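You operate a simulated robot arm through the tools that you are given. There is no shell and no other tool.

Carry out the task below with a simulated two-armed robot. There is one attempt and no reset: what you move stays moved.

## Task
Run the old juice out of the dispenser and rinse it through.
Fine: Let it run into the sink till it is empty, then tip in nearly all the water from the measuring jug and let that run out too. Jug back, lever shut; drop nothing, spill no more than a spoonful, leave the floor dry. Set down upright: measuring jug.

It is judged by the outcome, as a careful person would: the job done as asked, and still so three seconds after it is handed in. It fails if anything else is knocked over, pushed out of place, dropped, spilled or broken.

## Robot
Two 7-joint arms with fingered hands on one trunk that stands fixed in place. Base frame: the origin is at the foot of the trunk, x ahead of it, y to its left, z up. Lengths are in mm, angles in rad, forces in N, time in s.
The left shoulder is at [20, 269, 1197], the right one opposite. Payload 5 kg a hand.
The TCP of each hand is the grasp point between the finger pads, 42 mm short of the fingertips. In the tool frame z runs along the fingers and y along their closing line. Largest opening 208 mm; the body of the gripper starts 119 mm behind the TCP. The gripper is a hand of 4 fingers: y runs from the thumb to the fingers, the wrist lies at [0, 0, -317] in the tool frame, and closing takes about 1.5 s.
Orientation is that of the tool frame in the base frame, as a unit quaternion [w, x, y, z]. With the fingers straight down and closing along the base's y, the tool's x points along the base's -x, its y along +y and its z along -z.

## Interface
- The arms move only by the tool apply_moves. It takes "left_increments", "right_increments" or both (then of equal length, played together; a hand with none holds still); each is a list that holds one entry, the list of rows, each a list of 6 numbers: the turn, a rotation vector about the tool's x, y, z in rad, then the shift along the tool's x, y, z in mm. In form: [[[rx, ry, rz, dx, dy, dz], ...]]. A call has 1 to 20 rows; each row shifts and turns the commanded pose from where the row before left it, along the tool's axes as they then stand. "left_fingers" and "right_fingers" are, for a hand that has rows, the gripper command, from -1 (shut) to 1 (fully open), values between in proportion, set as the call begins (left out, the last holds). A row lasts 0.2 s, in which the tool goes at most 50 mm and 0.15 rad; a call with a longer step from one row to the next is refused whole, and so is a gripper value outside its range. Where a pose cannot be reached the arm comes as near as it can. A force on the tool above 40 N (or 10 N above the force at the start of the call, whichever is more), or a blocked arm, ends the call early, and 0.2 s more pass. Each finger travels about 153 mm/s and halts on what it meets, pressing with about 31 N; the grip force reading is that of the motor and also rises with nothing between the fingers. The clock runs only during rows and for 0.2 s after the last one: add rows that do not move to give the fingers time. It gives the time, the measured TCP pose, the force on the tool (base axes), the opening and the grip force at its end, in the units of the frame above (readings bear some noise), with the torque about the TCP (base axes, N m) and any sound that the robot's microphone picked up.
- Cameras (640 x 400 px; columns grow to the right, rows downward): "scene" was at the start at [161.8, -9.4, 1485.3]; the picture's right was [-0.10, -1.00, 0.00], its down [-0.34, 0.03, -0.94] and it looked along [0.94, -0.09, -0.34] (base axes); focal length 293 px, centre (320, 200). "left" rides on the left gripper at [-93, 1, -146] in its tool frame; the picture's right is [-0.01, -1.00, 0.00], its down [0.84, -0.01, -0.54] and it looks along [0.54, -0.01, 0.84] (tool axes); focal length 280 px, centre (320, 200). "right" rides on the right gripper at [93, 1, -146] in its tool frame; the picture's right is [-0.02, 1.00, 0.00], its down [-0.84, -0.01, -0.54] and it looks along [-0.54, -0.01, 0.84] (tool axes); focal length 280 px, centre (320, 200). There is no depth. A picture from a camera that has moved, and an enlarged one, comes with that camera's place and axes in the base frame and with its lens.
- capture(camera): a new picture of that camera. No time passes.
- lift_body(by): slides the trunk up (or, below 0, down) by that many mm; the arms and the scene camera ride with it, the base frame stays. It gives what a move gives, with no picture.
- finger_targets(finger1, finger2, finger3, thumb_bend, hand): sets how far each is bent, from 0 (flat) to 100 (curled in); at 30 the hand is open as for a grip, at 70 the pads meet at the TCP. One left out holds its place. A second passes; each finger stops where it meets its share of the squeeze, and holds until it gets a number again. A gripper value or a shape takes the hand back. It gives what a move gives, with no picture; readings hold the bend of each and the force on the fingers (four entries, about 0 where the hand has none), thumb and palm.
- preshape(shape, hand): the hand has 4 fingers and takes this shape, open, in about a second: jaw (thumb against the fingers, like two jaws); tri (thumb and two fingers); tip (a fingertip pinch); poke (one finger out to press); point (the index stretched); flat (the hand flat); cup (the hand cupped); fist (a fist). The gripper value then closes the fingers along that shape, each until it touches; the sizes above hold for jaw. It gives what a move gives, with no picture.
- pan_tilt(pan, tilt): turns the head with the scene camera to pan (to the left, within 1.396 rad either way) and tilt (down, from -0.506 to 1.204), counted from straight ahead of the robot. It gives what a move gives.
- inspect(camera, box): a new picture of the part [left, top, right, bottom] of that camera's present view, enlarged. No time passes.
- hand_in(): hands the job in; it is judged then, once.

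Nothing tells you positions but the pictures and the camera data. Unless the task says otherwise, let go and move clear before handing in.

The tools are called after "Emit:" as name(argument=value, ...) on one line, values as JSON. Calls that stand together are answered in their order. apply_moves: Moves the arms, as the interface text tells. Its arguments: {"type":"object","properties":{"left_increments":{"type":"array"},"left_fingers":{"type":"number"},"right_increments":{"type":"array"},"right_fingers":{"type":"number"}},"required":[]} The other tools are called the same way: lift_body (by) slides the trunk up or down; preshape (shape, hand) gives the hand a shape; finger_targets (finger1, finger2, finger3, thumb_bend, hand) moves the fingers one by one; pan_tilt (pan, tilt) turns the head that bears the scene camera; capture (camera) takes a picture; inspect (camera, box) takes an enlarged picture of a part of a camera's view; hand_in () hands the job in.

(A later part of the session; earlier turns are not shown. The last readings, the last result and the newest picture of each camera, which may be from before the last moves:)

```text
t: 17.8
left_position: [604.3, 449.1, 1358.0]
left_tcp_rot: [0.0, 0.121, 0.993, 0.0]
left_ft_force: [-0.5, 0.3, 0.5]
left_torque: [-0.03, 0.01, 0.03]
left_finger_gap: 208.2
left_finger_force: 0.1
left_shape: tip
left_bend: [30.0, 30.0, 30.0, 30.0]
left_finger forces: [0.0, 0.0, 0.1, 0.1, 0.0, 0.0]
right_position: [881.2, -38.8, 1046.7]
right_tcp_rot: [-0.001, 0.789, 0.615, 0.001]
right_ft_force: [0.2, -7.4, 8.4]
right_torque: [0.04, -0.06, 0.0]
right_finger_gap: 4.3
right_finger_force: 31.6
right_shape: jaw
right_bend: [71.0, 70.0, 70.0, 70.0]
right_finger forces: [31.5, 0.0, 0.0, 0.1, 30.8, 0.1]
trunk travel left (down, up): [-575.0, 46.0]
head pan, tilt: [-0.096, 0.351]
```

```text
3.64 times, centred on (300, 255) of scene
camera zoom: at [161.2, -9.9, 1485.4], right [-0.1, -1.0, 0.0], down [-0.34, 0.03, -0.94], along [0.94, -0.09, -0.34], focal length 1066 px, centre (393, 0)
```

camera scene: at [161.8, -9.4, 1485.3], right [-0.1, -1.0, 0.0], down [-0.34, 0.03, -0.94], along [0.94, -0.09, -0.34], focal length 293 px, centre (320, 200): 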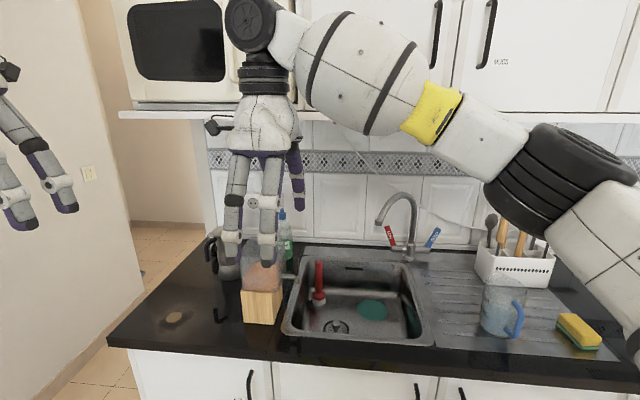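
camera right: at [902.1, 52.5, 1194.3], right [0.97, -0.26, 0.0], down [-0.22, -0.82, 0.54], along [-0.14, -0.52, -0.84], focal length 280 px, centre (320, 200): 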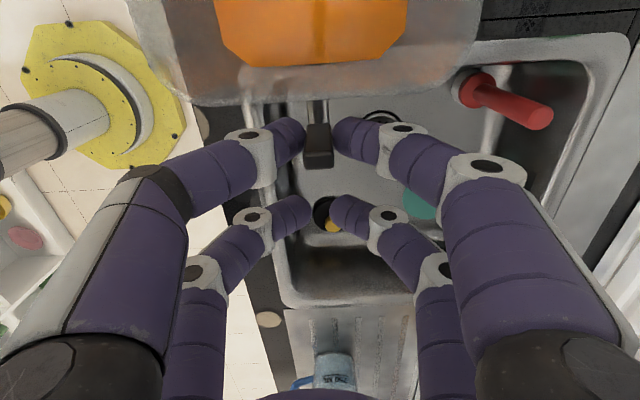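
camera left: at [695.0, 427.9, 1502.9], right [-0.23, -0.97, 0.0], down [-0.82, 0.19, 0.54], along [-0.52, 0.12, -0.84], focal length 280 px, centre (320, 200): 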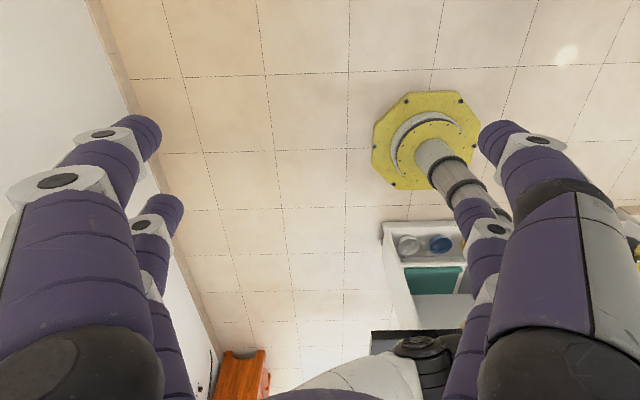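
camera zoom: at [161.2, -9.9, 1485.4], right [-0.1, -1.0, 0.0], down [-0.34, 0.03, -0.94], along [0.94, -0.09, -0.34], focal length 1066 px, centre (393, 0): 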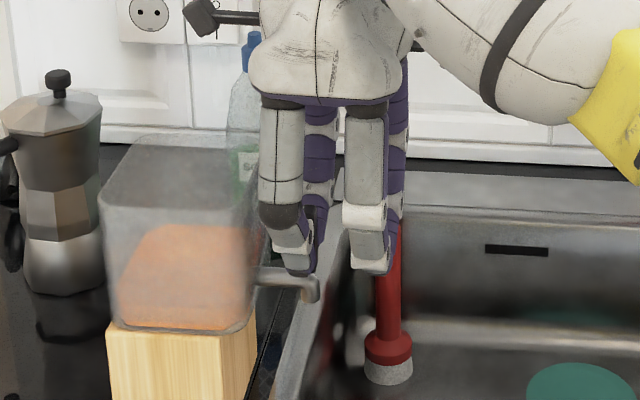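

The dispenser is back to within about 2 mm of where it was. I'll ease the fingers open a little, which also frees the residual force.

Emit:
apply_moves(right_increments=[[[0, 0, 0, 0, 0, 0], [0, 0, 0, 0, 0, 0], [0, 0, 0, 0, 0, 0]]], right_fingers=-0.72)

Emit:
inspect(camera="right", box=[240, 50, 400, 180])

Emit:
inspect(camera="scene", box=[240, 200, 360, 310])

```text
t: 18.6
left_position: [604.1, 448.6, 1356.7]
left_tcp_rot: [0.0, 0.121, 0.993, 0.0]
left_ft_force: [-0.1, 0.2, 0.3]
left_torque: [-0.01, 0.04, 0.02]
left_finger_gap: 207.9
left_finger_force: 0.2
left_shape: tip
left_bend: [30.0, 30.0, 30.0, 30.0]
left_finger forces: [0.0, 0.1, 0.0, 0.0, 0.0, 0.0]
right_position: [881.4, -35.9, 1044.3]
right_tcp_rot: [-0.001, 0.788, 0.615, 0.001]
right_ft_force: [0.3, 0.4, 0.2]
right_torque: [0.04, 0.07, -0.03]
right_finger_gap: 29.0
right_finger_force: 0.0
right_shape: jaw
right_bend: [72.0, 72.0, 72.0, 70.0]
right_finger forces: [0.1, 0.1, 0.0, 0.0, 0.0, 0.1]
trunk travel left (down, up): [-575.0, 46.0]
head pan, tilt: [-0.096, 0.351]
```

```text
3.08 times, centred on (320, 115) of right
camera zoom: at [904.7, 52.6, 1191.5], right [0.97, -0.26, 0.0], down [-0.22, -0.82, 0.54], along [-0.14, -0.52, -0.84], focal length 863 px, centre (320, 462)
```

zoom: 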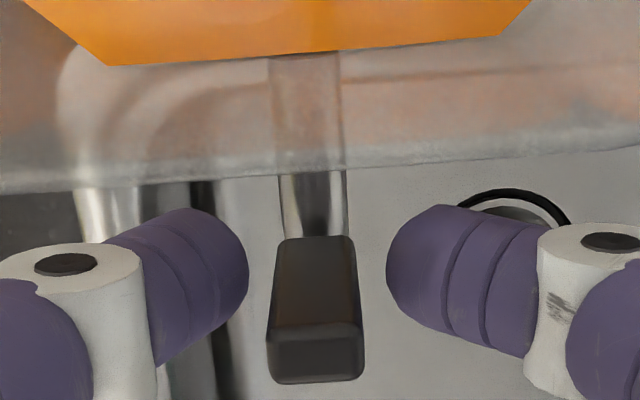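

```text
3.64 times, centred on (300, 255) of scene
camera zoom: at [162.1, -9.5, 1485.2], right [-0.1, -1.0, 0.0], down [-0.34, 0.03, -0.94], along [0.93, -0.09, -0.34], focal length 1066 px, centre (393, 0)
```

zoom: 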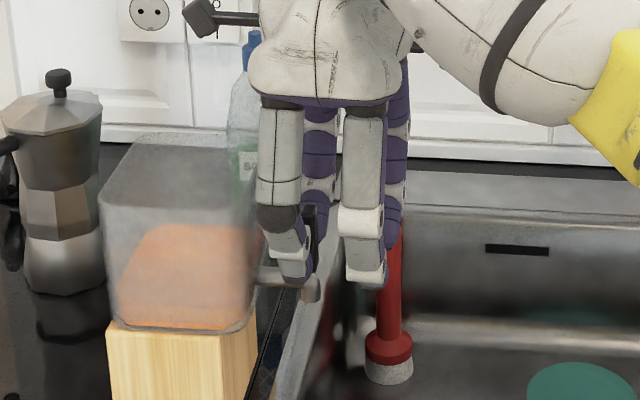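

Released, the lever still stands upright and the dispenser is in place. I'll now push the lever very slowly away from the robot (the +n direction) with the near finger, watching for tilt or slide.

Emit:
apply_moves(right_increments=[[[0, 0, 0, 0, 1, 0], [0, 0, 0, 0, 1, 0], [0, 0, 0, 0, 1, 0], [0, 0, 0, 0, 1, 0], [0, 0, 0, 0, 1, 0], [0, 0, 0, 0, 1, 0], [0, 0, 0, 0, 1, 0], [0, 0, 0, 0, 1, 0]]])

Emit:
inspect(camera="right", box=[240, 50, 400, 180])

Emit:
inspect(camera="scene", box=[240, 200, 360, 310])

```text
t: 20.4
left_position: [603.4, 448.9, 1356.4]
left_tcp_rot: [0.0, 0.122, 0.993, -0.001]
left_ft_force: [-0.1, -0.1, 0.4]
left_torque: [0.01, -0.02, 0.0]
left_finger_gap: 208.0
left_finger_force: 0.0
left_shape: tip
left_bend: [30.0, 30.0, 30.0, 30.0]
left_finger forces: [0.1, 0.1, 0.1, 0.0, 0.0, 0.0]
right_position: [889.0, -38.7, 1045.5]
right_tcp_rot: [0.0, 0.788, 0.615, 0.001]
right_ft_force: [-2.0, 0.4, 0.1]
right_torque: [0.02, 0.05, 0.07]
right_finger_gap: 29.6
right_finger_force: 0.0
right_shape: jaw
right_bend: [72.0, 72.0, 72.0, 70.0]
right_finger forces: [0.0, 0.0, 0.0, 0.1, 1.8, 0.1]
trunk travel left (down, up): [-575.0, 46.0]
head pan, tilt: [-0.096, 0.351]
```

```text
3.08 times, centred on (320, 115) of right
camera zoom: at [912.3, 50.8, 1193.4], right [0.97, -0.26, 0.0], down [-0.22, -0.82, 0.54], along [-0.14, -0.52, -0.84], focal length 863 px, centre (320, 462)
```

zoom: 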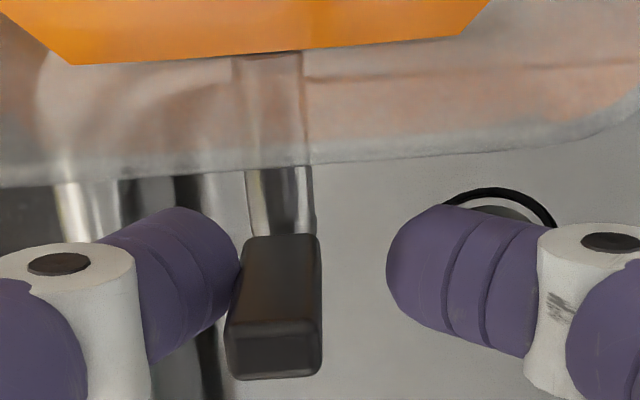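

```text
3.64 times, centred on (300, 255) of scene
camera zoom: at [161.7, -9.4, 1485.3], right [-0.1, -1.0, 0.0], down [-0.34, 0.03, -0.94], along [0.94, -0.09, -0.34], focal length 1066 px, centre (393, 0)
```

zoom: 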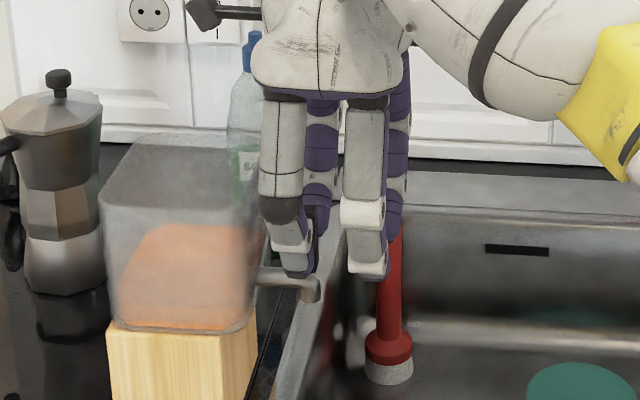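

The near finger has just made contact at 2 N. I'll go 3 mm further, slowly, and compare the lever against the spout.

Emit:
apply_moves(right_increments=[[[0, 0, 0, 0, 0.5, 0], [0, 0, 0, 0, 0.5, 0], [0, 0, 0, 0, 0.5, 0], [0, 0, 0, 0, 0.5, 0], [0, 0, 0, 0, 0.5, 0], [0, 0, 0, 0, 0.5, 0]]])

Emit:
inspect(camera="right", box=[240, 50, 400, 180])

Emit:
inspect(camera="scene", box=[240, 200, 360, 310])

```text
t: 21.8
left_position: [603.9, 448.9, 1357.7]
left_tcp_rot: [0.0, 0.12, 0.993, 0.001]
left_ft_force: [0.1, 1.3, 0.5]
left_torque: [-0.03, 0.04, -0.01]
left_finger_gap: 207.9
left_finger_force: 0.1
left_shape: tip
left_bend: [30.0, 30.0, 30.0, 30.0]
left_finger forces: [0.1, 0.0, 0.0, 0.0, 0.1, 0.0]
right_position: [892.2, -40.6, 1046.0]
right_tcp_rot: [0.0, 0.788, 0.616, 0.0]
right_ft_force: [-2.2, 1.0, -0.8]
right_torque: [0.0, 0.08, 0.1]
right_finger_gap: 29.4
right_finger_force: 0.1
right_shape: jaw
right_bend: [72.0, 72.0, 72.0, 70.0]
right_finger forces: [0.0, 0.0, 0.0, 0.0, 2.1, 0.0]
trunk travel left (down, up): [-575.0, 46.0]
head pan, tilt: [-0.096, 0.351]
```

```text
3.08 times, centred on (320, 115) of right
camera zoom: at [915.8, 49.6, 1193.1], right [0.97, -0.26, 0.0], down [-0.22, -0.82, 0.54], along [-0.14, -0.52, -0.84], focal length 863 px, centre (320, 462)
```

zoom: 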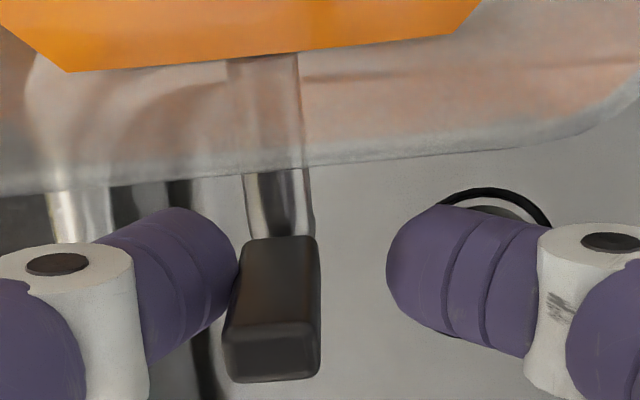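

```text
3.64 times, centred on (300, 255) of scene
camera zoom: at [161.7, -9.4, 1485.3], right [-0.1, -1.0, 0.0], down [-0.34, 0.03, -0.94], along [0.94, -0.09, -0.34], focal length 1066 px, centre (393, 0)
```

zoom: 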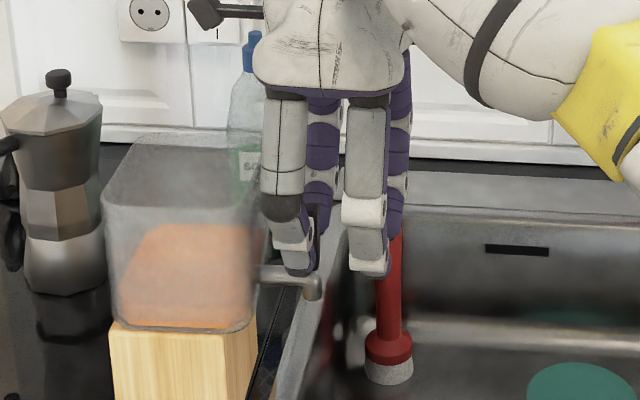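

The lever and spout moved together and the block's corner turned slightly, so +n only yaws the dispenser. I'll now press back from the far side toward the robot, which both undoes that small yaw and tests the opposite direction.

Emit:
apply_moves(right_increments=[[[0, 0, 0, 0, -2, 0], [0, 0, 0, 0, -2, 0], [0, 0, 0, 0, -2, 0], [0, 0, 0, 0, -2, 0], [0, 0, 0, 0, -2, 0], [0, 0, 0, 0, -1, 0], [0, 0, 0, 0, -0.5, 0], [0, 0, 0, 0, -0.5, 0], [0, 0, 0, 0, -0.5, 0], [0, 0, 0, 0, -0.5, 0]]])

Emit:
inspect(camera="right", box=[240, 50, 400, 180])

Emit:
inspect(camera="scene", box=[240, 200, 360, 310])

```text
t: 24.0
left_position: [605.1, 449.8, 1357.1]
left_tcp_rot: [0.0, 0.121, 0.993, 0.0]
left_ft_force: [0.2, 0.4, 0.9]
left_torque: [0.01, -0.01, -0.01]
left_finger_gap: 207.9
left_finger_force: 0.2
left_shape: tip
left_bend: [30.0, 30.0, 30.0, 30.0]
left_finger forces: [0.0, 0.0, 0.0, 0.1, 0.1, 0.0]
right_position: [879.7, -36.9, 1045.4]
right_tcp_rot: [0.001, 0.787, 0.616, 0.001]
right_ft_force: [0.3, -0.6, -0.3]
right_torque: [-0.01, 0.01, 0.03]
right_finger_gap: 29.0
right_finger_force: 0.0
right_shape: jaw
right_bend: [72.0, 72.0, 72.0, 70.0]
right_finger forces: [0.0, 0.0, 0.1, 0.0, 0.0, 0.1]
trunk travel left (down, up): [-575.0, 46.0]
head pan, tilt: [-0.096, 0.351]
```

```text
3.08 times, centred on (320, 115) of right
camera zoom: at [903.1, 52.3, 1193.0], right [0.97, -0.26, 0.0], down [-0.22, -0.82, 0.54], along [-0.14, -0.52, -0.84], focal length 863 px, centre (320, 462)
```

zoom: 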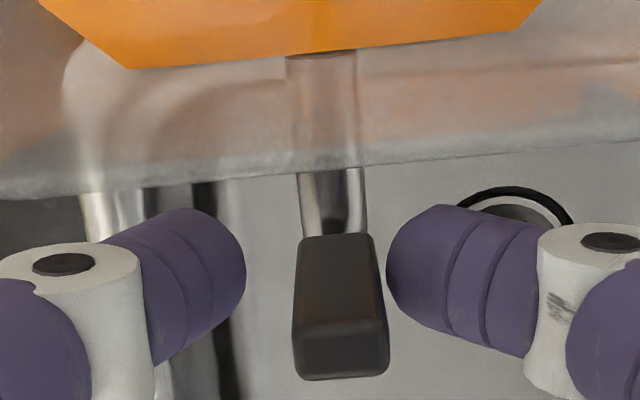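

```text
3.64 times, centred on (300, 255) of scene
camera zoom: at [161.8, -9.3, 1485.3], right [-0.1, -1.0, 0.0], down [-0.34, 0.03, -0.94], along [0.94, -0.09, -0.34], focal length 1066 px, centre (393, 0)
```

zoom: 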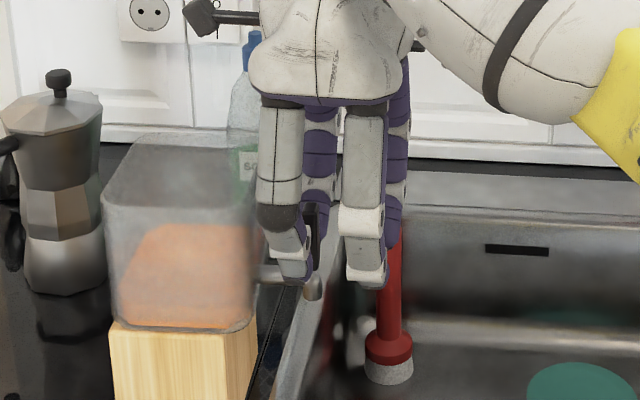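

The far finger is almost at the lever. I'll press toward the robot in half-millimetre rows.

Emit:
apply_moves(right_increments=[[[0, 0, 0, 0, -0.5, 0], [0, 0, 0, 0, -0.5, 0], [0, 0, 0, 0, -0.5, 0], [0, 0, 0, 0, -0.5, 0], [0, 0, 0, 0, -0.5, 0], [0, 0, 0, 0, -0.5, 0], [0, 0, 0, 0, -0.5, 0], [0, 0, 0, 0, -0.5, 0], [0, 0, 0, 0, -0.5, 0], [0, 0, 0, 0, -0.5, 0]]])

Emit:
inspect(camera="right", box=[240, 50, 400, 180])

Emit:
inspect(camera="scene", box=[240, 200, 360, 310])

```text
t: 26.2
left_position: [604.3, 449.6, 1357.2]
left_tcp_rot: [0.0, 0.121, 0.993, 0.0]
left_ft_force: [0.7, 0.8, 0.4]
left_torque: [-0.01, 0.03, -0.02]
left_finger_gap: 207.9
left_finger_force: 0.0
left_shape: tip
left_bend: [30.0, 30.0, 30.0, 30.0]
left_finger forces: [0.0, 0.1, 0.1, 0.0, 0.0, 0.0]
right_position: [875.9, -36.1, 1047.5]
right_tcp_rot: [-0.001, 0.788, 0.616, 0.0]
right_ft_force: [1.6, -0.6, 2.0]
right_torque: [-0.02, -0.08, -0.05]
right_finger_gap: 29.3
right_finger_force: 0.1
right_shape: jaw
right_bend: [72.0, 72.0, 72.0, 70.0]
right_finger forces: [1.9, 0.0, 0.0, 0.0, 0.0, 0.0]
trunk travel left (down, up): [-575.0, 46.0]
head pan, tilt: [-0.096, 0.351]
```

```text
3.08 times, centred on (320, 115) of right
camera zoom: at [898.5, 53.2, 1193.4], right [0.97, -0.26, 0.0], down [-0.22, -0.82, 0.54], along [-0.14, -0.52, -0.84], focal length 863 px, centre (320, 462)
```

zoom: 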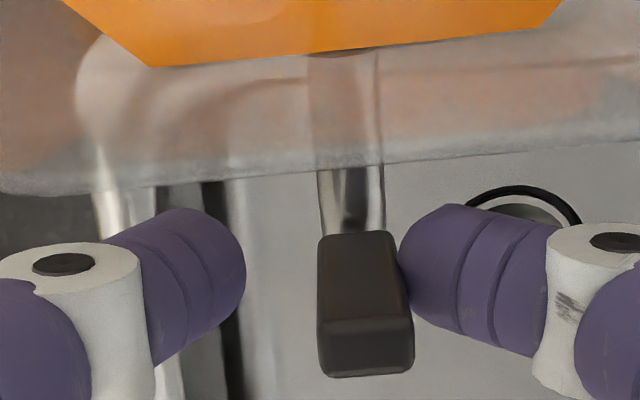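

```text
3.64 times, centred on (300, 255) of scene
camera zoom: at [161.9, -9.5, 1485.3], right [-0.1, -1.0, 0.0], down [-0.34, 0.03, -0.94], along [0.93, -0.09, -0.34], focal length 1066 px, centre (393, 0)
```

zoom: 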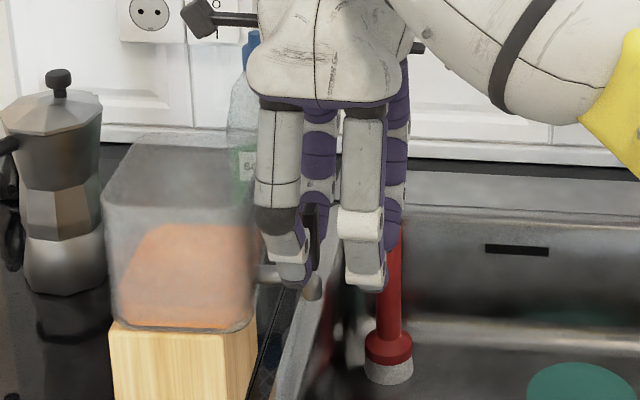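

Contact again with 1.9 N and no tilt visible yet. I'll continue a few millimetres, which should undo the earlier yaw.

Emit:
apply_moves(right_increments=[[[0, 0, 0, 0, -0.5, 0], [0, 0, 0, 0, -0.5, 0], [0, 0, 0, 0, -0.5, 0], [0, 0, 0, 0, -0.5, 0], [0, 0, 0, 0, -0.5, 0], [0, 0, 0, 0, -0.5, 0]]])

Emit:
inspect(camera="right", box=[240, 50, 400, 180])

Emit:
inspect(camera="scene", box=[240, 200, 360, 310])

```text
t: 27.6
left_position: [604.7, 447.8, 1356.9]
left_tcp_rot: [0.0, 0.121, 0.993, 0.001]
left_ft_force: [0.1, -0.2, -0.4]
left_torque: [0.01, -0.01, 0.02]
left_finger_gap: 207.7
left_finger_force: 0.1
left_shape: tip
left_bend: [30.0, 30.0, 30.0, 30.0]
left_finger forces: [0.1, 0.0, 0.1, 0.1, 0.1, 0.0]
right_position: [871.0, -35.1, 1046.9]
right_tcp_rot: [0.0, 0.788, 0.616, 0.0]
right_ft_force: [1.6, -1.2, 0.2]
right_torque: [-0.06, -0.05, -0.06]
right_finger_gap: 29.4
right_finger_force: 0.1
right_shape: jaw
right_bend: [72.0, 72.0, 72.0, 70.0]
right_finger forces: [2.1, 0.0, 0.0, 0.0, 0.0, 0.0]
trunk travel left (down, up): [-575.0, 46.0]
head pan, tilt: [-0.096, 0.351]
```

```text
3.08 times, centred on (320, 115) of right
camera zoom: at [895.1, 54.6, 1193.3], right [0.97, -0.26, 0.0], down [-0.22, -0.82, 0.54], along [-0.14, -0.52, -0.84], focal length 863 px, centre (320, 462)
```

zoom: 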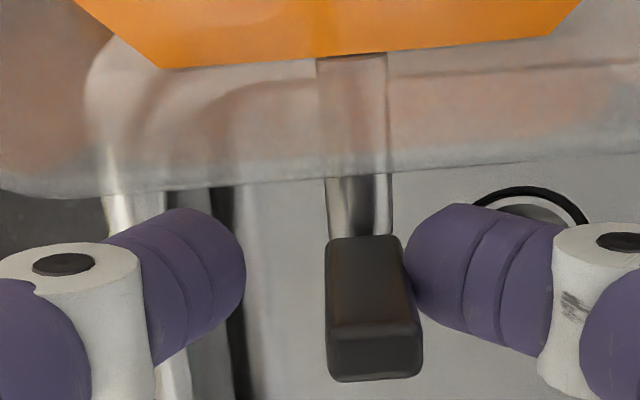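

```text
3.64 times, centred on (300, 255) of scene
camera zoom: at [161.9, -9.5, 1485.3], right [-0.1, -1.0, 0.0], down [-0.34, 0.03, -0.94], along [0.93, -0.09, -0.34], focal length 1066 px, centre (393, 0)
```

zoom: 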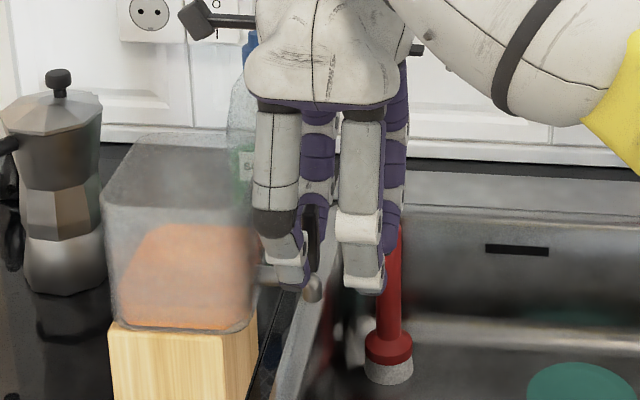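

The lever doesn't tilt either way front-to-back at 2 N; the light dispenser just turns instead, so it needs bracing with the other hand. First I'll check how far it now is from its original place, using the same views as at the start.

Emit:
inspect(camera="scene", box=[235, 275, 315, 325])

Emit:
inspect(camera="scene", box=[235, 230, 315, 280])

```text
8.00 times, centred on (275, 300) of scene
camera zoom: at [161.9, -9.5, 1485.3], right [-0.1, -1.0, 0.0], down [-0.34, 0.03, -0.94], along [0.93, -0.09, -0.34], focal length 2345 px, centre (680, -600)
```

zoom: 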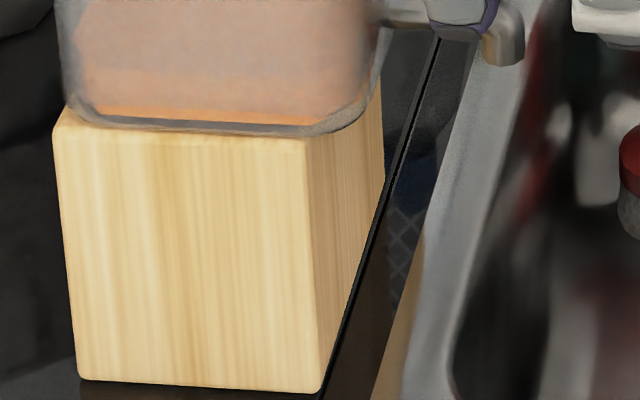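

```text
8.00 times, centred on (275, 255) of scene
camera zoom: at [161.9, -9.5, 1485.3], right [-0.1, -1.0, 0.0], down [-0.34, 0.03, -0.94], along [0.93, -0.09, -0.34], focal length 2345 px, centre (680, -240)
```

zoom: 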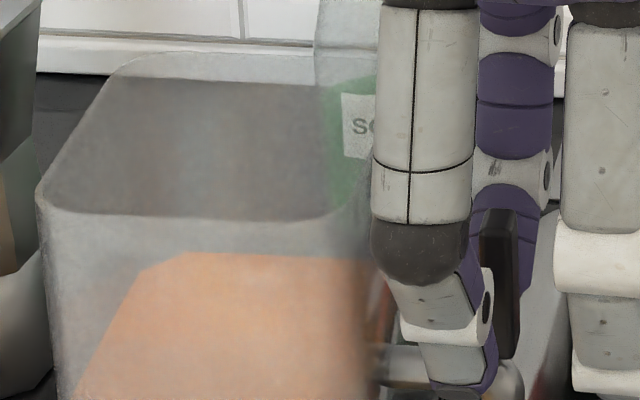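

The dispenser is only about 3 mm right of its original place, with no yaw left over. I'll raise the right hand clear of the lever and bring the left hand forward to brace the wooden block from the front.

Emit:
apply_moves(right_increments=[[[0, 0, 0, 0, 3, 0], [0, 0, 0, 0, 0, -40], [0, 0, 0, 0, 0, -40], [0, 0, 0, 0, 0, -20], [0, 0, 0, 0, 0, 0]]], left_increments=[[[0, 0, 0, -25.7, -24.4, 21.4], [0, 0, 0, -25.7, -24.4, 21.4], [0, 0, 0, -25.7, -24.4, 21.4], [0, 0, 0, -25.7, -24.4, 21.4], [0, 0, 0, -25.7, -24.4, 21.4]]])

Emit:
preshape(hand="left", shape="jaw")

Emit:
apply_moves(left_increments=[[[0, -0.1428, 0, 0, 0, 0], [0, -0.1428, 0, 0, 0, 0], [0, -0.1428, 0, 0, 0, 0], [0, -0.1428, 0, 0, 0, 0], [0, -0.1428, 0, 0, 0, 0], [0, -0.1428, 0, 0, 0, 0], [0, -0.1428, 0, 0, 0, 0], [0, -0.1428, 0, 0, 0, 0], [0, -0.1428, 0, 0, 0, 0], [0, -0.1428, 0, 0, 0, 0], [0, -0.1428, 0, 0, 0, 0]]])

Emit:
capture(camera="scene")

Emit:
capture(camera="left")

```text
t: 28.8
left_position: [698.2, 298.4, 1248.7]
left_tcp_rot: [-0.001, 0.122, 0.993, 0.0]
left_ft_force: [1.4, -1.1, 0.7]
left_torque: [0.01, 0.18, 0.02]
left_finger_gap: 207.8
left_finger_force: 0.1
left_shape: tip
left_bend: [30.0, 30.0, 30.0, 30.0]
left_finger forces: [0.0, 0.0, 0.1, 0.1, 0.0, 0.0]
right_position: [876.4, -37.2, 1143.0]
right_tcp_rot: [-0.002, 0.789, 0.614, 0.0]
right_ft_force: [1.4, -1.0, -2.9]
right_torque: [0.2, 0.23, 0.03]
right_finger_gap: 28.8
right_finger_force: 0.0
right_shape: jaw
right_bend: [72.0, 72.0, 72.0, 70.0]
right_finger forces: [0.0, 0.1, 0.1, 0.0, 0.0, 0.0]
trunk travel left (down, up): [-575.0, 46.0]
head pan, tilt: [-0.096, 0.351]
```

```text
t: 29.7
left_position: [696.2, 299.6, 1249.8]
left_tcp_rot: [0.0, 0.122, 0.992, 0.0]
left_ft_force: [0.4, -0.4, -0.2]
left_torque: [-0.02, 0.01, 0.02]
left_finger_gap: 207.9
left_finger_force: 0.0
left_shape: jaw
left_bend: [30.0, 30.0, 30.0, 30.0]
left_finger forces: [0.0, 0.0, 0.0, 0.0, 0.1, 0.0]
right_position: [875.9, -36.2, 1146.9]
right_tcp_rot: [0.0, 0.789, 0.615, 0.001]
right_ft_force: [0.6, 0.7, 0.3]
right_torque: [0.02, 0.03, 0.01]
right_finger_gap: 28.9
right_finger_force: 0.1
right_shape: jaw
right_bend: [72.0, 72.0, 72.0, 70.0]
right_finger forces: [0.0, 0.0, 0.0, 0.1, 0.1, 0.0]
trunk travel left (down, up): [-575.0, 46.0]
head pan, tilt: [-0.096, 0.351]
```

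```text
t: 32.1
left_position: [700.4, 298.3, 1250.3]
left_tcp_rot: [0.701, 0.087, 0.702, -0.088]
left_ft_force: [-0.2, -1.5, -3.6]
left_torque: [-0.12, -0.52, 0.12]
left_finger_gap: 207.8
left_finger_force: 0.0
left_shape: jaw
left_bend: [30.0, 30.0, 30.0, 30.0]
left_finger forces: [0.0, 0.0, 0.1, 0.0, 0.1, 0.0]
right_position: [875.4, -36.1, 1145.9]
right_tcp_rot: [-0.001, 0.789, 0.615, -0.001]
right_ft_force: [0.4, -2.1, 1.2]
right_torque: [0.29, 0.01, -0.03]
right_finger_gap: 29.1
right_finger_force: 0.0
right_shape: jaw
right_bend: [72.0, 72.0, 72.0, 70.0]
right_finger forces: [0.0, 0.0, 0.0, 0.1, 0.0, 0.0]
trunk travel left (down, up): [-575.0, 46.0]
head pan, tilt: [-0.096, 0.351]
```

```text
taken
camera scene: at [161.7, -9.7, 1484.9], right [-0.1, -1.0, 0.0], down [-0.34, 0.03, -0.94], along [0.94, -0.09, -0.34], focal length 293 px, centre (320, 200)
```

scene: 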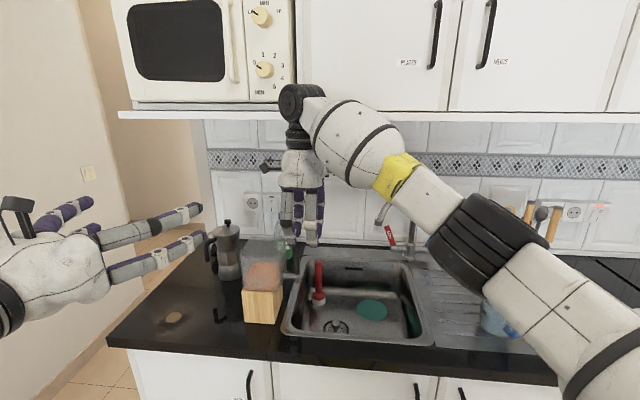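

```text
taken
camera left: at [557.8, 336.0, 1343.6], right [-0.24, -0.97, 0.02], down [-0.53, 0.12, -0.84], along [0.81, -0.21, -0.54], focal length 280 px, centre (320, 200)
```

left: 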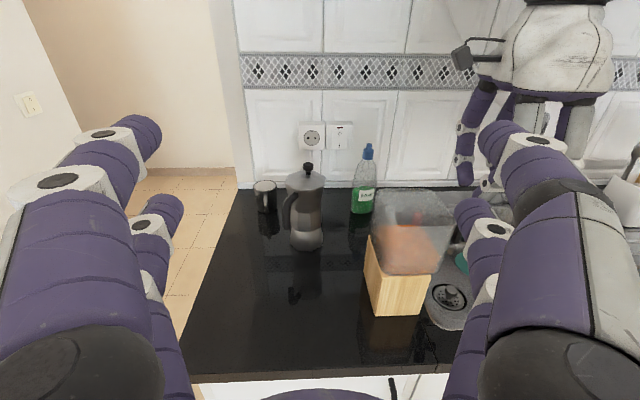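

The left hand is level and facing forward with a good view of the dispenser. I'll zoom in from here to fix the block's position more exactly.

Emit:
inspect(camera="left", box=[340, 180, 480, 330])

Emit:
inspect(camera="scene", box=[235, 275, 315, 325])

Emit:
inspect(camera="scene", box=[235, 230, 315, 280])

```text
2.67 times, centred on (410, 255) of left
camera zoom: at [557.8, 336.0, 1343.6], right [-0.24, -0.97, 0.02], down [-0.53, 0.12, -0.84], along [0.81, -0.21, -0.54], focal length 748 px, centre (80, 53)
```

zoom: 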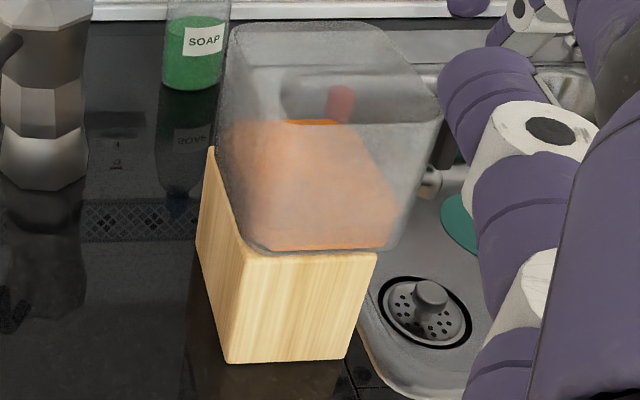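

```text
8.00 times, centred on (275, 300) of scene
camera zoom: at [161.7, -9.7, 1484.9], right [-0.1, -1.0, 0.0], down [-0.34, 0.03, -0.94], along [0.94, -0.09, -0.34], focal length 2345 px, centre (680, -600)
```

zoom: 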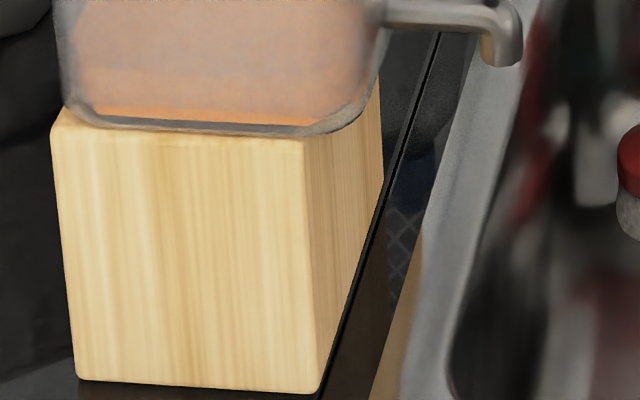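

```text
8.00 times, centred on (275, 255) of scene
camera zoom: at [161.7, -9.7, 1484.9], right [-0.1, -1.0, 0.0], down [-0.34, 0.03, -0.94], along [0.94, -0.09, -0.34], focal length 2345 px, centre (680, -240)
```

zoom: 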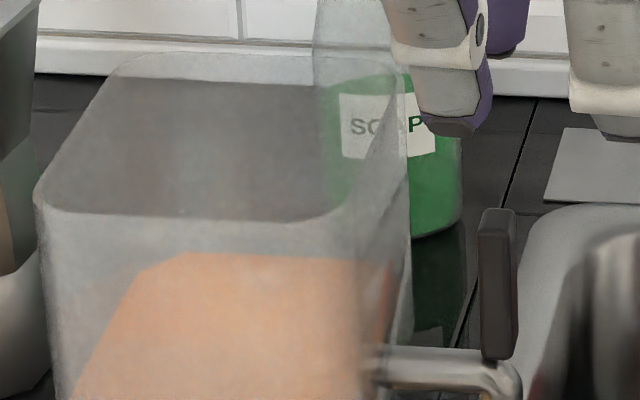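

From two views the block's near face runs from (835, 57) to (851, 141) on a counter at z ≈ 863, yawed about -10°. I'll pitch the left hand 15° down, align it with the block, and move to a pre-grasp point in front of it.

Emit:
apply_moves(left_increments=[[[-0.068, 0, 0, 0, 0, 0], [0, 0.13, 0, 0, 0, 0], [0, 0.132, 0, 0, 0, 0], [0, 0, 0, 32.3, -21.35, 19.8], [0, 0, 0, 32.3, -21.35, 19.8], [0, 0, 0, 32.3, -21.35, 19.8], [0, 0, 0, 32.3, -21.35, 19.8], [0, 0, 0, 32.3, -21.35, 19.8], [0, 0, 0, 32.3, -21.35, 19.8], [0, 0, 0, 32.3, -21.35, 19.8], [0, 0, 0, 32.3, -21.35, 19.8], [0, 0, 0, 0, 0, 0]]])

Emit:
capture(camera="scene")

Emit:
capture(camera="left")

```text
t: 34.7
left_position: [722.5, 206.8, 1111.7]
left_tcp_rot: [0.603, 0.1, 0.788, -0.075]
left_ft_force: [0.2, -1.4, 0.1]
left_torque: [-0.01, 0.03, 0.04]
left_finger_gap: 207.8
left_finger_force: 0.0
left_shape: jaw
left_bend: [30.0, 30.0, 30.0, 30.0]
left_finger forces: [0.1, 0.1, 0.1, 0.1, 0.0, 0.0]
left hand out of reach, approached as far as the arm can: row 1, 7, 8, 9, 10, 11
right_position: [874.2, -36.2, 1146.3]
right_tcp_rot: [-0.001, 0.788, 0.615, 0.001]
right_ft_force: [0.3, -0.4, -0.1]
right_torque: [0.05, 0.02, -0.01]
right_finger_gap: 29.2
right_finger_force: 0.0
right_shape: jaw
right_bend: [72.0, 72.0, 72.0, 70.0]
right_finger forces: [0.0, 0.0, 0.0, 0.1, 0.1, 0.0]
trunk travel left (down, up): [-575.0, 46.0]
head pan, tilt: [-0.096, 0.351]
```

```text
taken
camera scene: at [161.7, -9.7, 1485.3], right [-0.1, -1.0, 0.0], down [-0.34, 0.03, -0.94], along [0.94, -0.09, -0.34], focal length 293 px, centre (320, 200)
```

scene: 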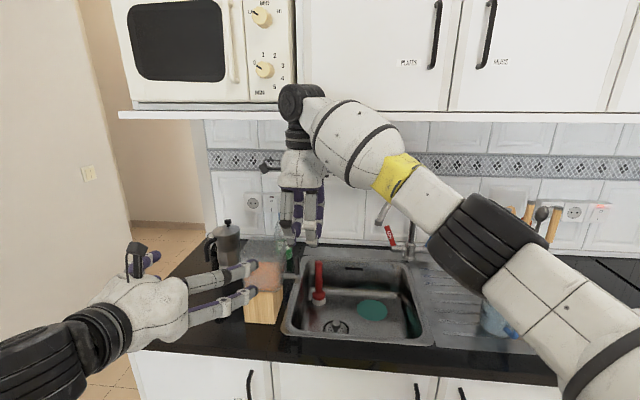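

```text
taken
camera left: at [609.2, 238.3, 1240.6], right [-0.25, -0.97, 0.01], down [-0.72, 0.17, -0.67], along [0.65, -0.17, -0.74], focal length 280 px, centre (320, 200)
```

left: 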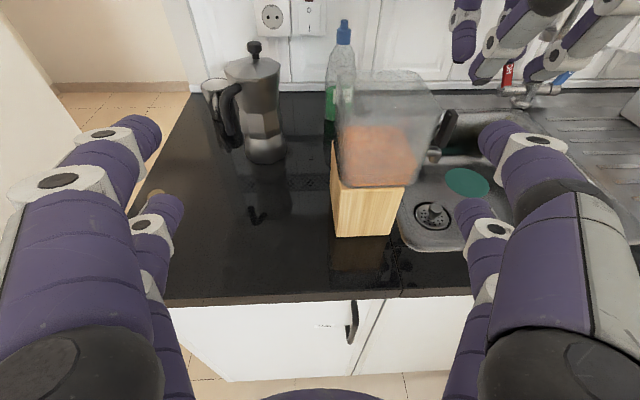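

The left arm can't reach that low with the hand so level. A steeper hand gripping the tank's side walls from the front and above should be reachable, so I'll back the left hand up and pitch it further down, checking what pose it really takes.

Emit:
apply_moves(left_increments=[[[0, 0.14, 0, 0, 0, -20], [0, 0.14, 0, 0, 0, -20], [0, 0.14, 0, 0, 0, -20], [0, 0.14, 0, 0, 0, -20], [0, 0, 0, 0, 0, 0]]])

Emit:
capture(camera="left")

```text
t: 35.9
left_position: [655.5, 228.0, 1148.4]
left_tcp_rot: [0.363, 0.113, 0.924, -0.045]
left_ft_force: [-0.6, 0.3, -0.2]
left_torque: [-0.01, 0.0, 0.0]
left_finger_gap: 207.8
left_finger_force: 0.0
left_shape: jaw
left_bend: [30.0, 30.0, 30.0, 30.0]
left_finger forces: [0.0, 0.0, 0.0, 0.0, 0.1, 0.0]
right_position: [875.2, -34.9, 1146.4]
right_tcp_rot: [-0.001, 0.788, 0.615, 0.001]
right_ft_force: [-0.5, 0.1, -2.0]
right_torque: [-0.04, 0.03, 0.0]
right_finger_gap: 29.4
right_finger_force: 0.1
right_shape: jaw
right_bend: [72.0, 72.0, 72.0, 70.0]
right_finger forces: [0.0, 0.1, 0.0, 0.1, 0.1, 0.1]
trunk travel left (down, up): [-575.0, 46.0]
head pan, tilt: [-0.096, 0.351]
```

```text
taken
camera left: at [624.7, 236.9, 1319.2], right [-0.23, -0.97, 0.01], down [-0.96, 0.22, -0.18], along [0.17, -0.05, -0.98], focal length 280 px, centre (320, 200)
```

left: 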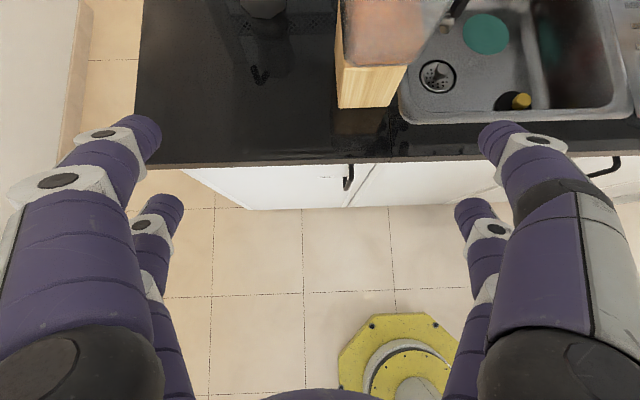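

That worked: the left hand is now pitched about 47° down and tracking properly. I'll shift the right hand toward the sink and tilt it 45° so it can reach the lever from the right, leaving room for the left hand to clamp the tank.

Emit:
apply_moves(right_increments=[[[0, 0, 0, -35, 0, 0], [0, 0, 0, -35, 0, 0], [0, 0.131, 0, 0, 0, 0], [0, 0.131, 0, 0, 0, 0], [0, 0.131, 0, 0, 0, 0], [0, 0.131, 0, 0, 0, 0], [0, 0.131, 0, 0, 0, 0], [0, 0.131, 0, 0, 0, 0], [0, 0, 0, 0, 0, 0]]])

Emit:
capture(camera="right")

Emit:
capture(camera="scene")

```text
t: 37.9
left_position: [655.4, 226.4, 1149.3]
left_tcp_rot: [0.364, 0.113, 0.924, -0.044]
left_ft_force: [-0.8, -0.5, 0.0]
left_torque: [-0.02, -0.02, 0.0]
left_finger_gap: 208.1
left_finger_force: 0.0
left_shape: jaw
left_bend: [30.0, 30.0, 30.0, 30.0]
left_finger forces: [0.0, 0.0, 0.0, 0.0, 0.0, 0.0]
right_position: [858.1, -103.2, 1148.8]
right_tcp_rot: [-0.238, 0.726, 0.569, 0.303]
right_ft_force: [-0.8, 0.4, 1.2]
right_torque: [-0.08, 0.01, -0.03]
right_finger_gap: 28.9
right_finger_force: 0.1
right_shape: jaw
right_bend: [72.0, 72.0, 72.0, 70.0]
right_finger forces: [0.0, 0.0, 0.0, 0.0, 0.0, 0.1]
trunk travel left (down, up): [-575.0, 46.0]
head pan, tilt: [-0.096, 0.351]
```

```text
taken
camera right: at [849.4, -140.2, 1317.4], right [0.97, -0.25, -0.01], down [-0.25, -0.94, -0.22], along [0.05, 0.21, -0.98], focal length 280 px, centre (320, 200)
```

right: 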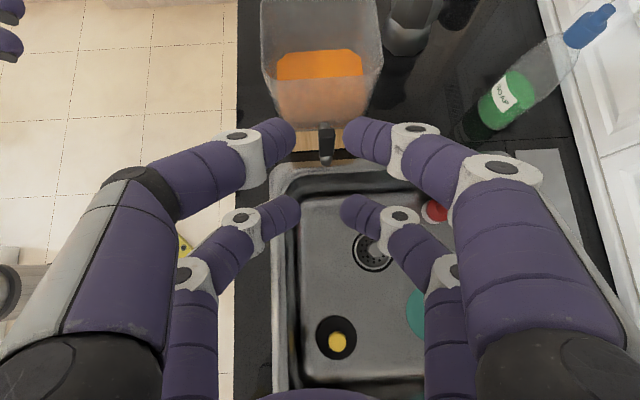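

```text
taken
camera scene: at [161.5, -9.1, 1485.4], right [-0.1, -1.0, 0.0], down [-0.34, 0.03, -0.94], along [0.94, -0.09, -0.34], focal length 293 px, centre (320, 200)
```

scene: 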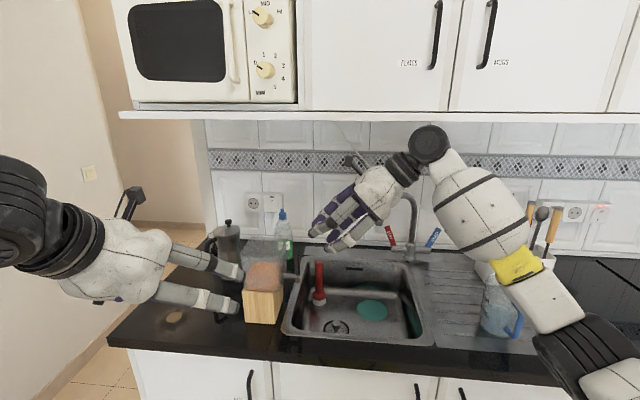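

The tilted right hand now looks almost straight down on the lever and tank. I'll zoom in here to locate the tank's walls for the left hand's grip.

Emit:
inspect(camera="right", box=[240, 0, 400, 180])

Emit:
inspect(camera="left", box=[320, 0, 480, 120])

```text
2.22 times, centred on (320, 90) of right
camera zoom: at [849.4, -140.2, 1317.4], right [0.97, -0.25, -0.01], down [-0.25, -0.94, -0.22], along [0.05, 0.21, -0.98], focal length 623 px, centre (320, 444)
```

zoom: 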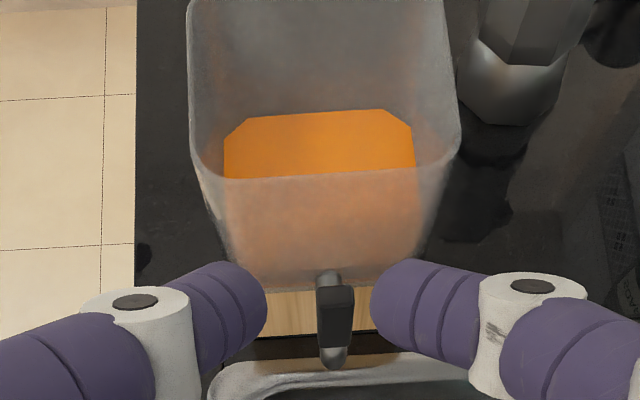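

```text
3.33 times, centred on (400, 60) of left
camera zoom: at [624.2, 237.0, 1319.4], right [-0.23, -0.97, 0.01], down [-0.96, 0.22, -0.18], along [0.17, -0.05, -0.98], focal length 935 px, centre (53, 667)
```

zoom: 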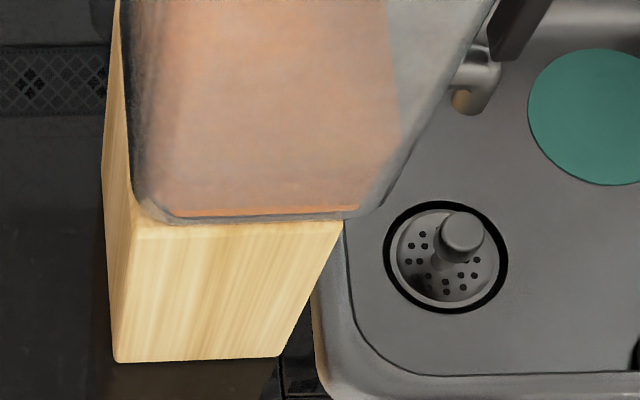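

The tank tapers, with its top rim about 104 mm wide along the sink direction and centred roughly at (880, 86). I'll align the left hand with it, narrow its gap to about 128 mm, and stop 110 mm short.

Emit:
apply_moves(left_increments=[[[-0.044, 0, -0.048, 0, 0, 0], [0, 0, 0, -22.8, -19.6, 25.7], [0, 0, 0, -22.8, -19.6, 25.7], [0, 0, 0, -22.8, -19.6, 25.7], [0, 0, 0, -22.8, -19.6, 25.7], [0, 0, 0, -22.8, -19.6, 25.7], [0, 0, 0, 0, 0, 0]]], left_fingers=0.24)

Emit:
capture(camera="left")

Emit:
capture(camera="right")

Emit:
capture(camera="scene")

```text
t: 39.5
left_position: [803.4, 101.7, 1131.5]
left_tcp_rot: [0.364, 0.082, 0.927, -0.033]
left_ft_force: [0.2, -0.2, 0.3]
left_torque: [-0.03, 0.0, -0.02]
left_finger_gap: 129.5
left_finger_force: 0.1
left_shape: jaw
left_bend: [31.0, 31.0, 31.0, 71.0]
left_finger forces: [0.0, 0.0, 0.0, 0.0, 0.0, 0.0]
right_position: [857.9, -102.1, 1147.4]
right_tcp_rot: [-0.236, 0.727, 0.569, 0.303]
right_ft_force: [0.0, 0.3, 0.3]
right_torque: [-0.12, 0.01, -0.01]
right_finger_gap: 29.0
right_finger_force: 0.0
right_shape: jaw
right_bend: [72.0, 72.0, 72.0, 70.0]
right_finger forces: [0.0, 0.1, 0.1, 0.0, 0.1, 0.0]
trunk travel left (down, up): [-575.0, 46.0]
head pan, tilt: [-0.096, 0.351]
```

```text
taken
camera left: at [772.0, 109.2, 1301.5], right [-0.17, -0.99, 0.01], down [-0.97, 0.16, -0.18], along [0.18, -0.04, -0.98], focal length 280 px, centre (320, 200)
```

left: 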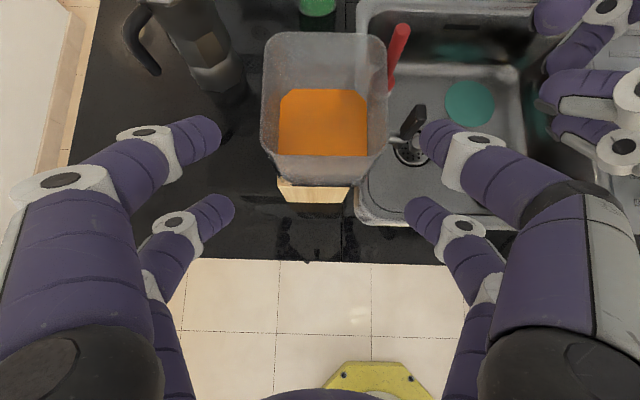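

```text
taken
camera right: at [849.8, -139.3, 1317.2], right [0.97, -0.25, -0.01], down [-0.25, -0.94, -0.22], along [0.05, 0.21, -0.98], focal length 280 px, centre (320, 200)
```

right: 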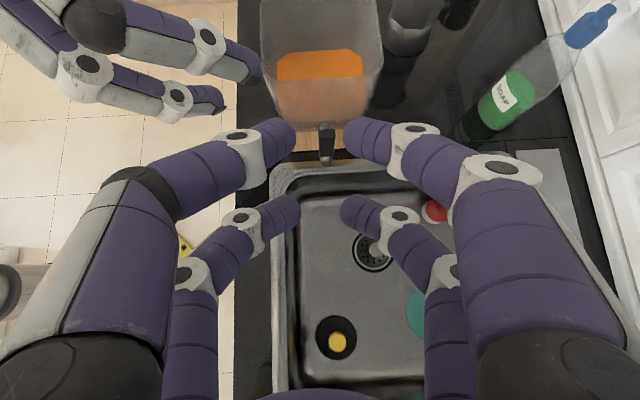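

```text
taken
camera scene: at [161.9, -8.8, 1485.4], right [-0.09, -1.0, 0.0], down [-0.34, 0.03, -0.94], along [0.94, -0.09, -0.34], focal length 293 px, centre (320, 200)
```

scene: 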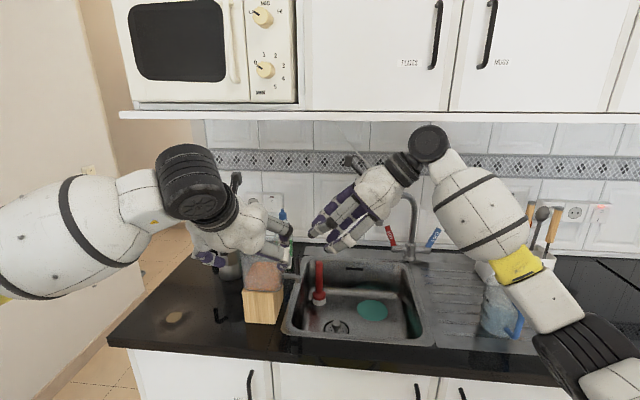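

The tank sits well centred between the left fingers. I'll go in 55 mm along the fingers and check clearances again, particularly beside the lever.

Emit:
apply_moves(left_increments=[[[0, 0, 0, 0, 0, 20], [0, 0, 0, 0, 0, 20], [0, 0, 0, 0, 0, 15], [0, 0, 0, 0, 0, 0]]], left_fingers=0.17)

Emit:
capture(camera="left")

Emit:
inspect(camera="right", box=[200, 0, 420, 180])

```text
t: 40.5
left_position: [839.1, 94.0, 1089.9]
left_tcp_rot: [0.364, 0.083, 0.927, -0.034]
left_ft_force: [0.4, 0.6, 0.7]
left_torque: [0.01, 0.01, -0.02]
left_finger_gap: 122.6
left_finger_force: 0.1
left_shape: jaw
left_bend: [32.0, 32.0, 32.0, 70.0]
left_finger forces: [0.1, 0.0, 0.1, 0.0, 0.0, 0.1]
right_position: [857.8, -103.4, 1146.6]
right_tcp_rot: [-0.237, 0.728, 0.568, 0.303]
right_ft_force: [-0.3, -0.1, -0.1]
right_torque: [0.01, 0.0, 0.02]
right_finger_gap: 29.4
right_finger_force: 0.0
right_shape: jaw
right_bend: [72.0, 72.0, 72.0, 70.0]
right_finger forces: [0.0, 0.1, 0.0, 0.1, 0.1, 0.0]
trunk travel left (down, up): [-575.0, 46.0]
head pan, tilt: [-0.096, 0.351]
```

```text
taken
camera left: at [808.9, 101.0, 1260.6], right [-0.17, -0.99, 0.01], down [-0.97, 0.16, -0.18], along [0.17, -0.04, -0.98], focal length 280 px, centre (320, 200)
```

left: 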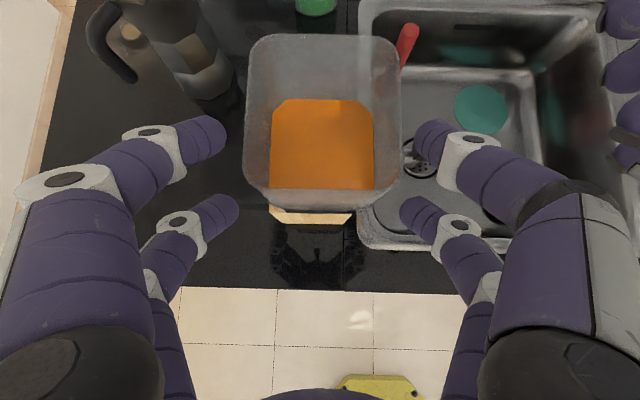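

```text
2.22 times, centred on (310, 90) of right
camera zoom: at [849.8, -140.8, 1317.0], right [0.97, -0.25, -0.01], down [-0.25, -0.94, -0.22], along [0.05, 0.21, -0.98], focal length 623 px, centre (342, 444)
```

zoom: 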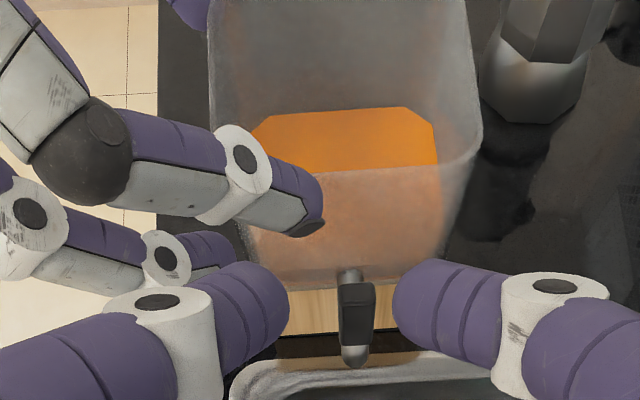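

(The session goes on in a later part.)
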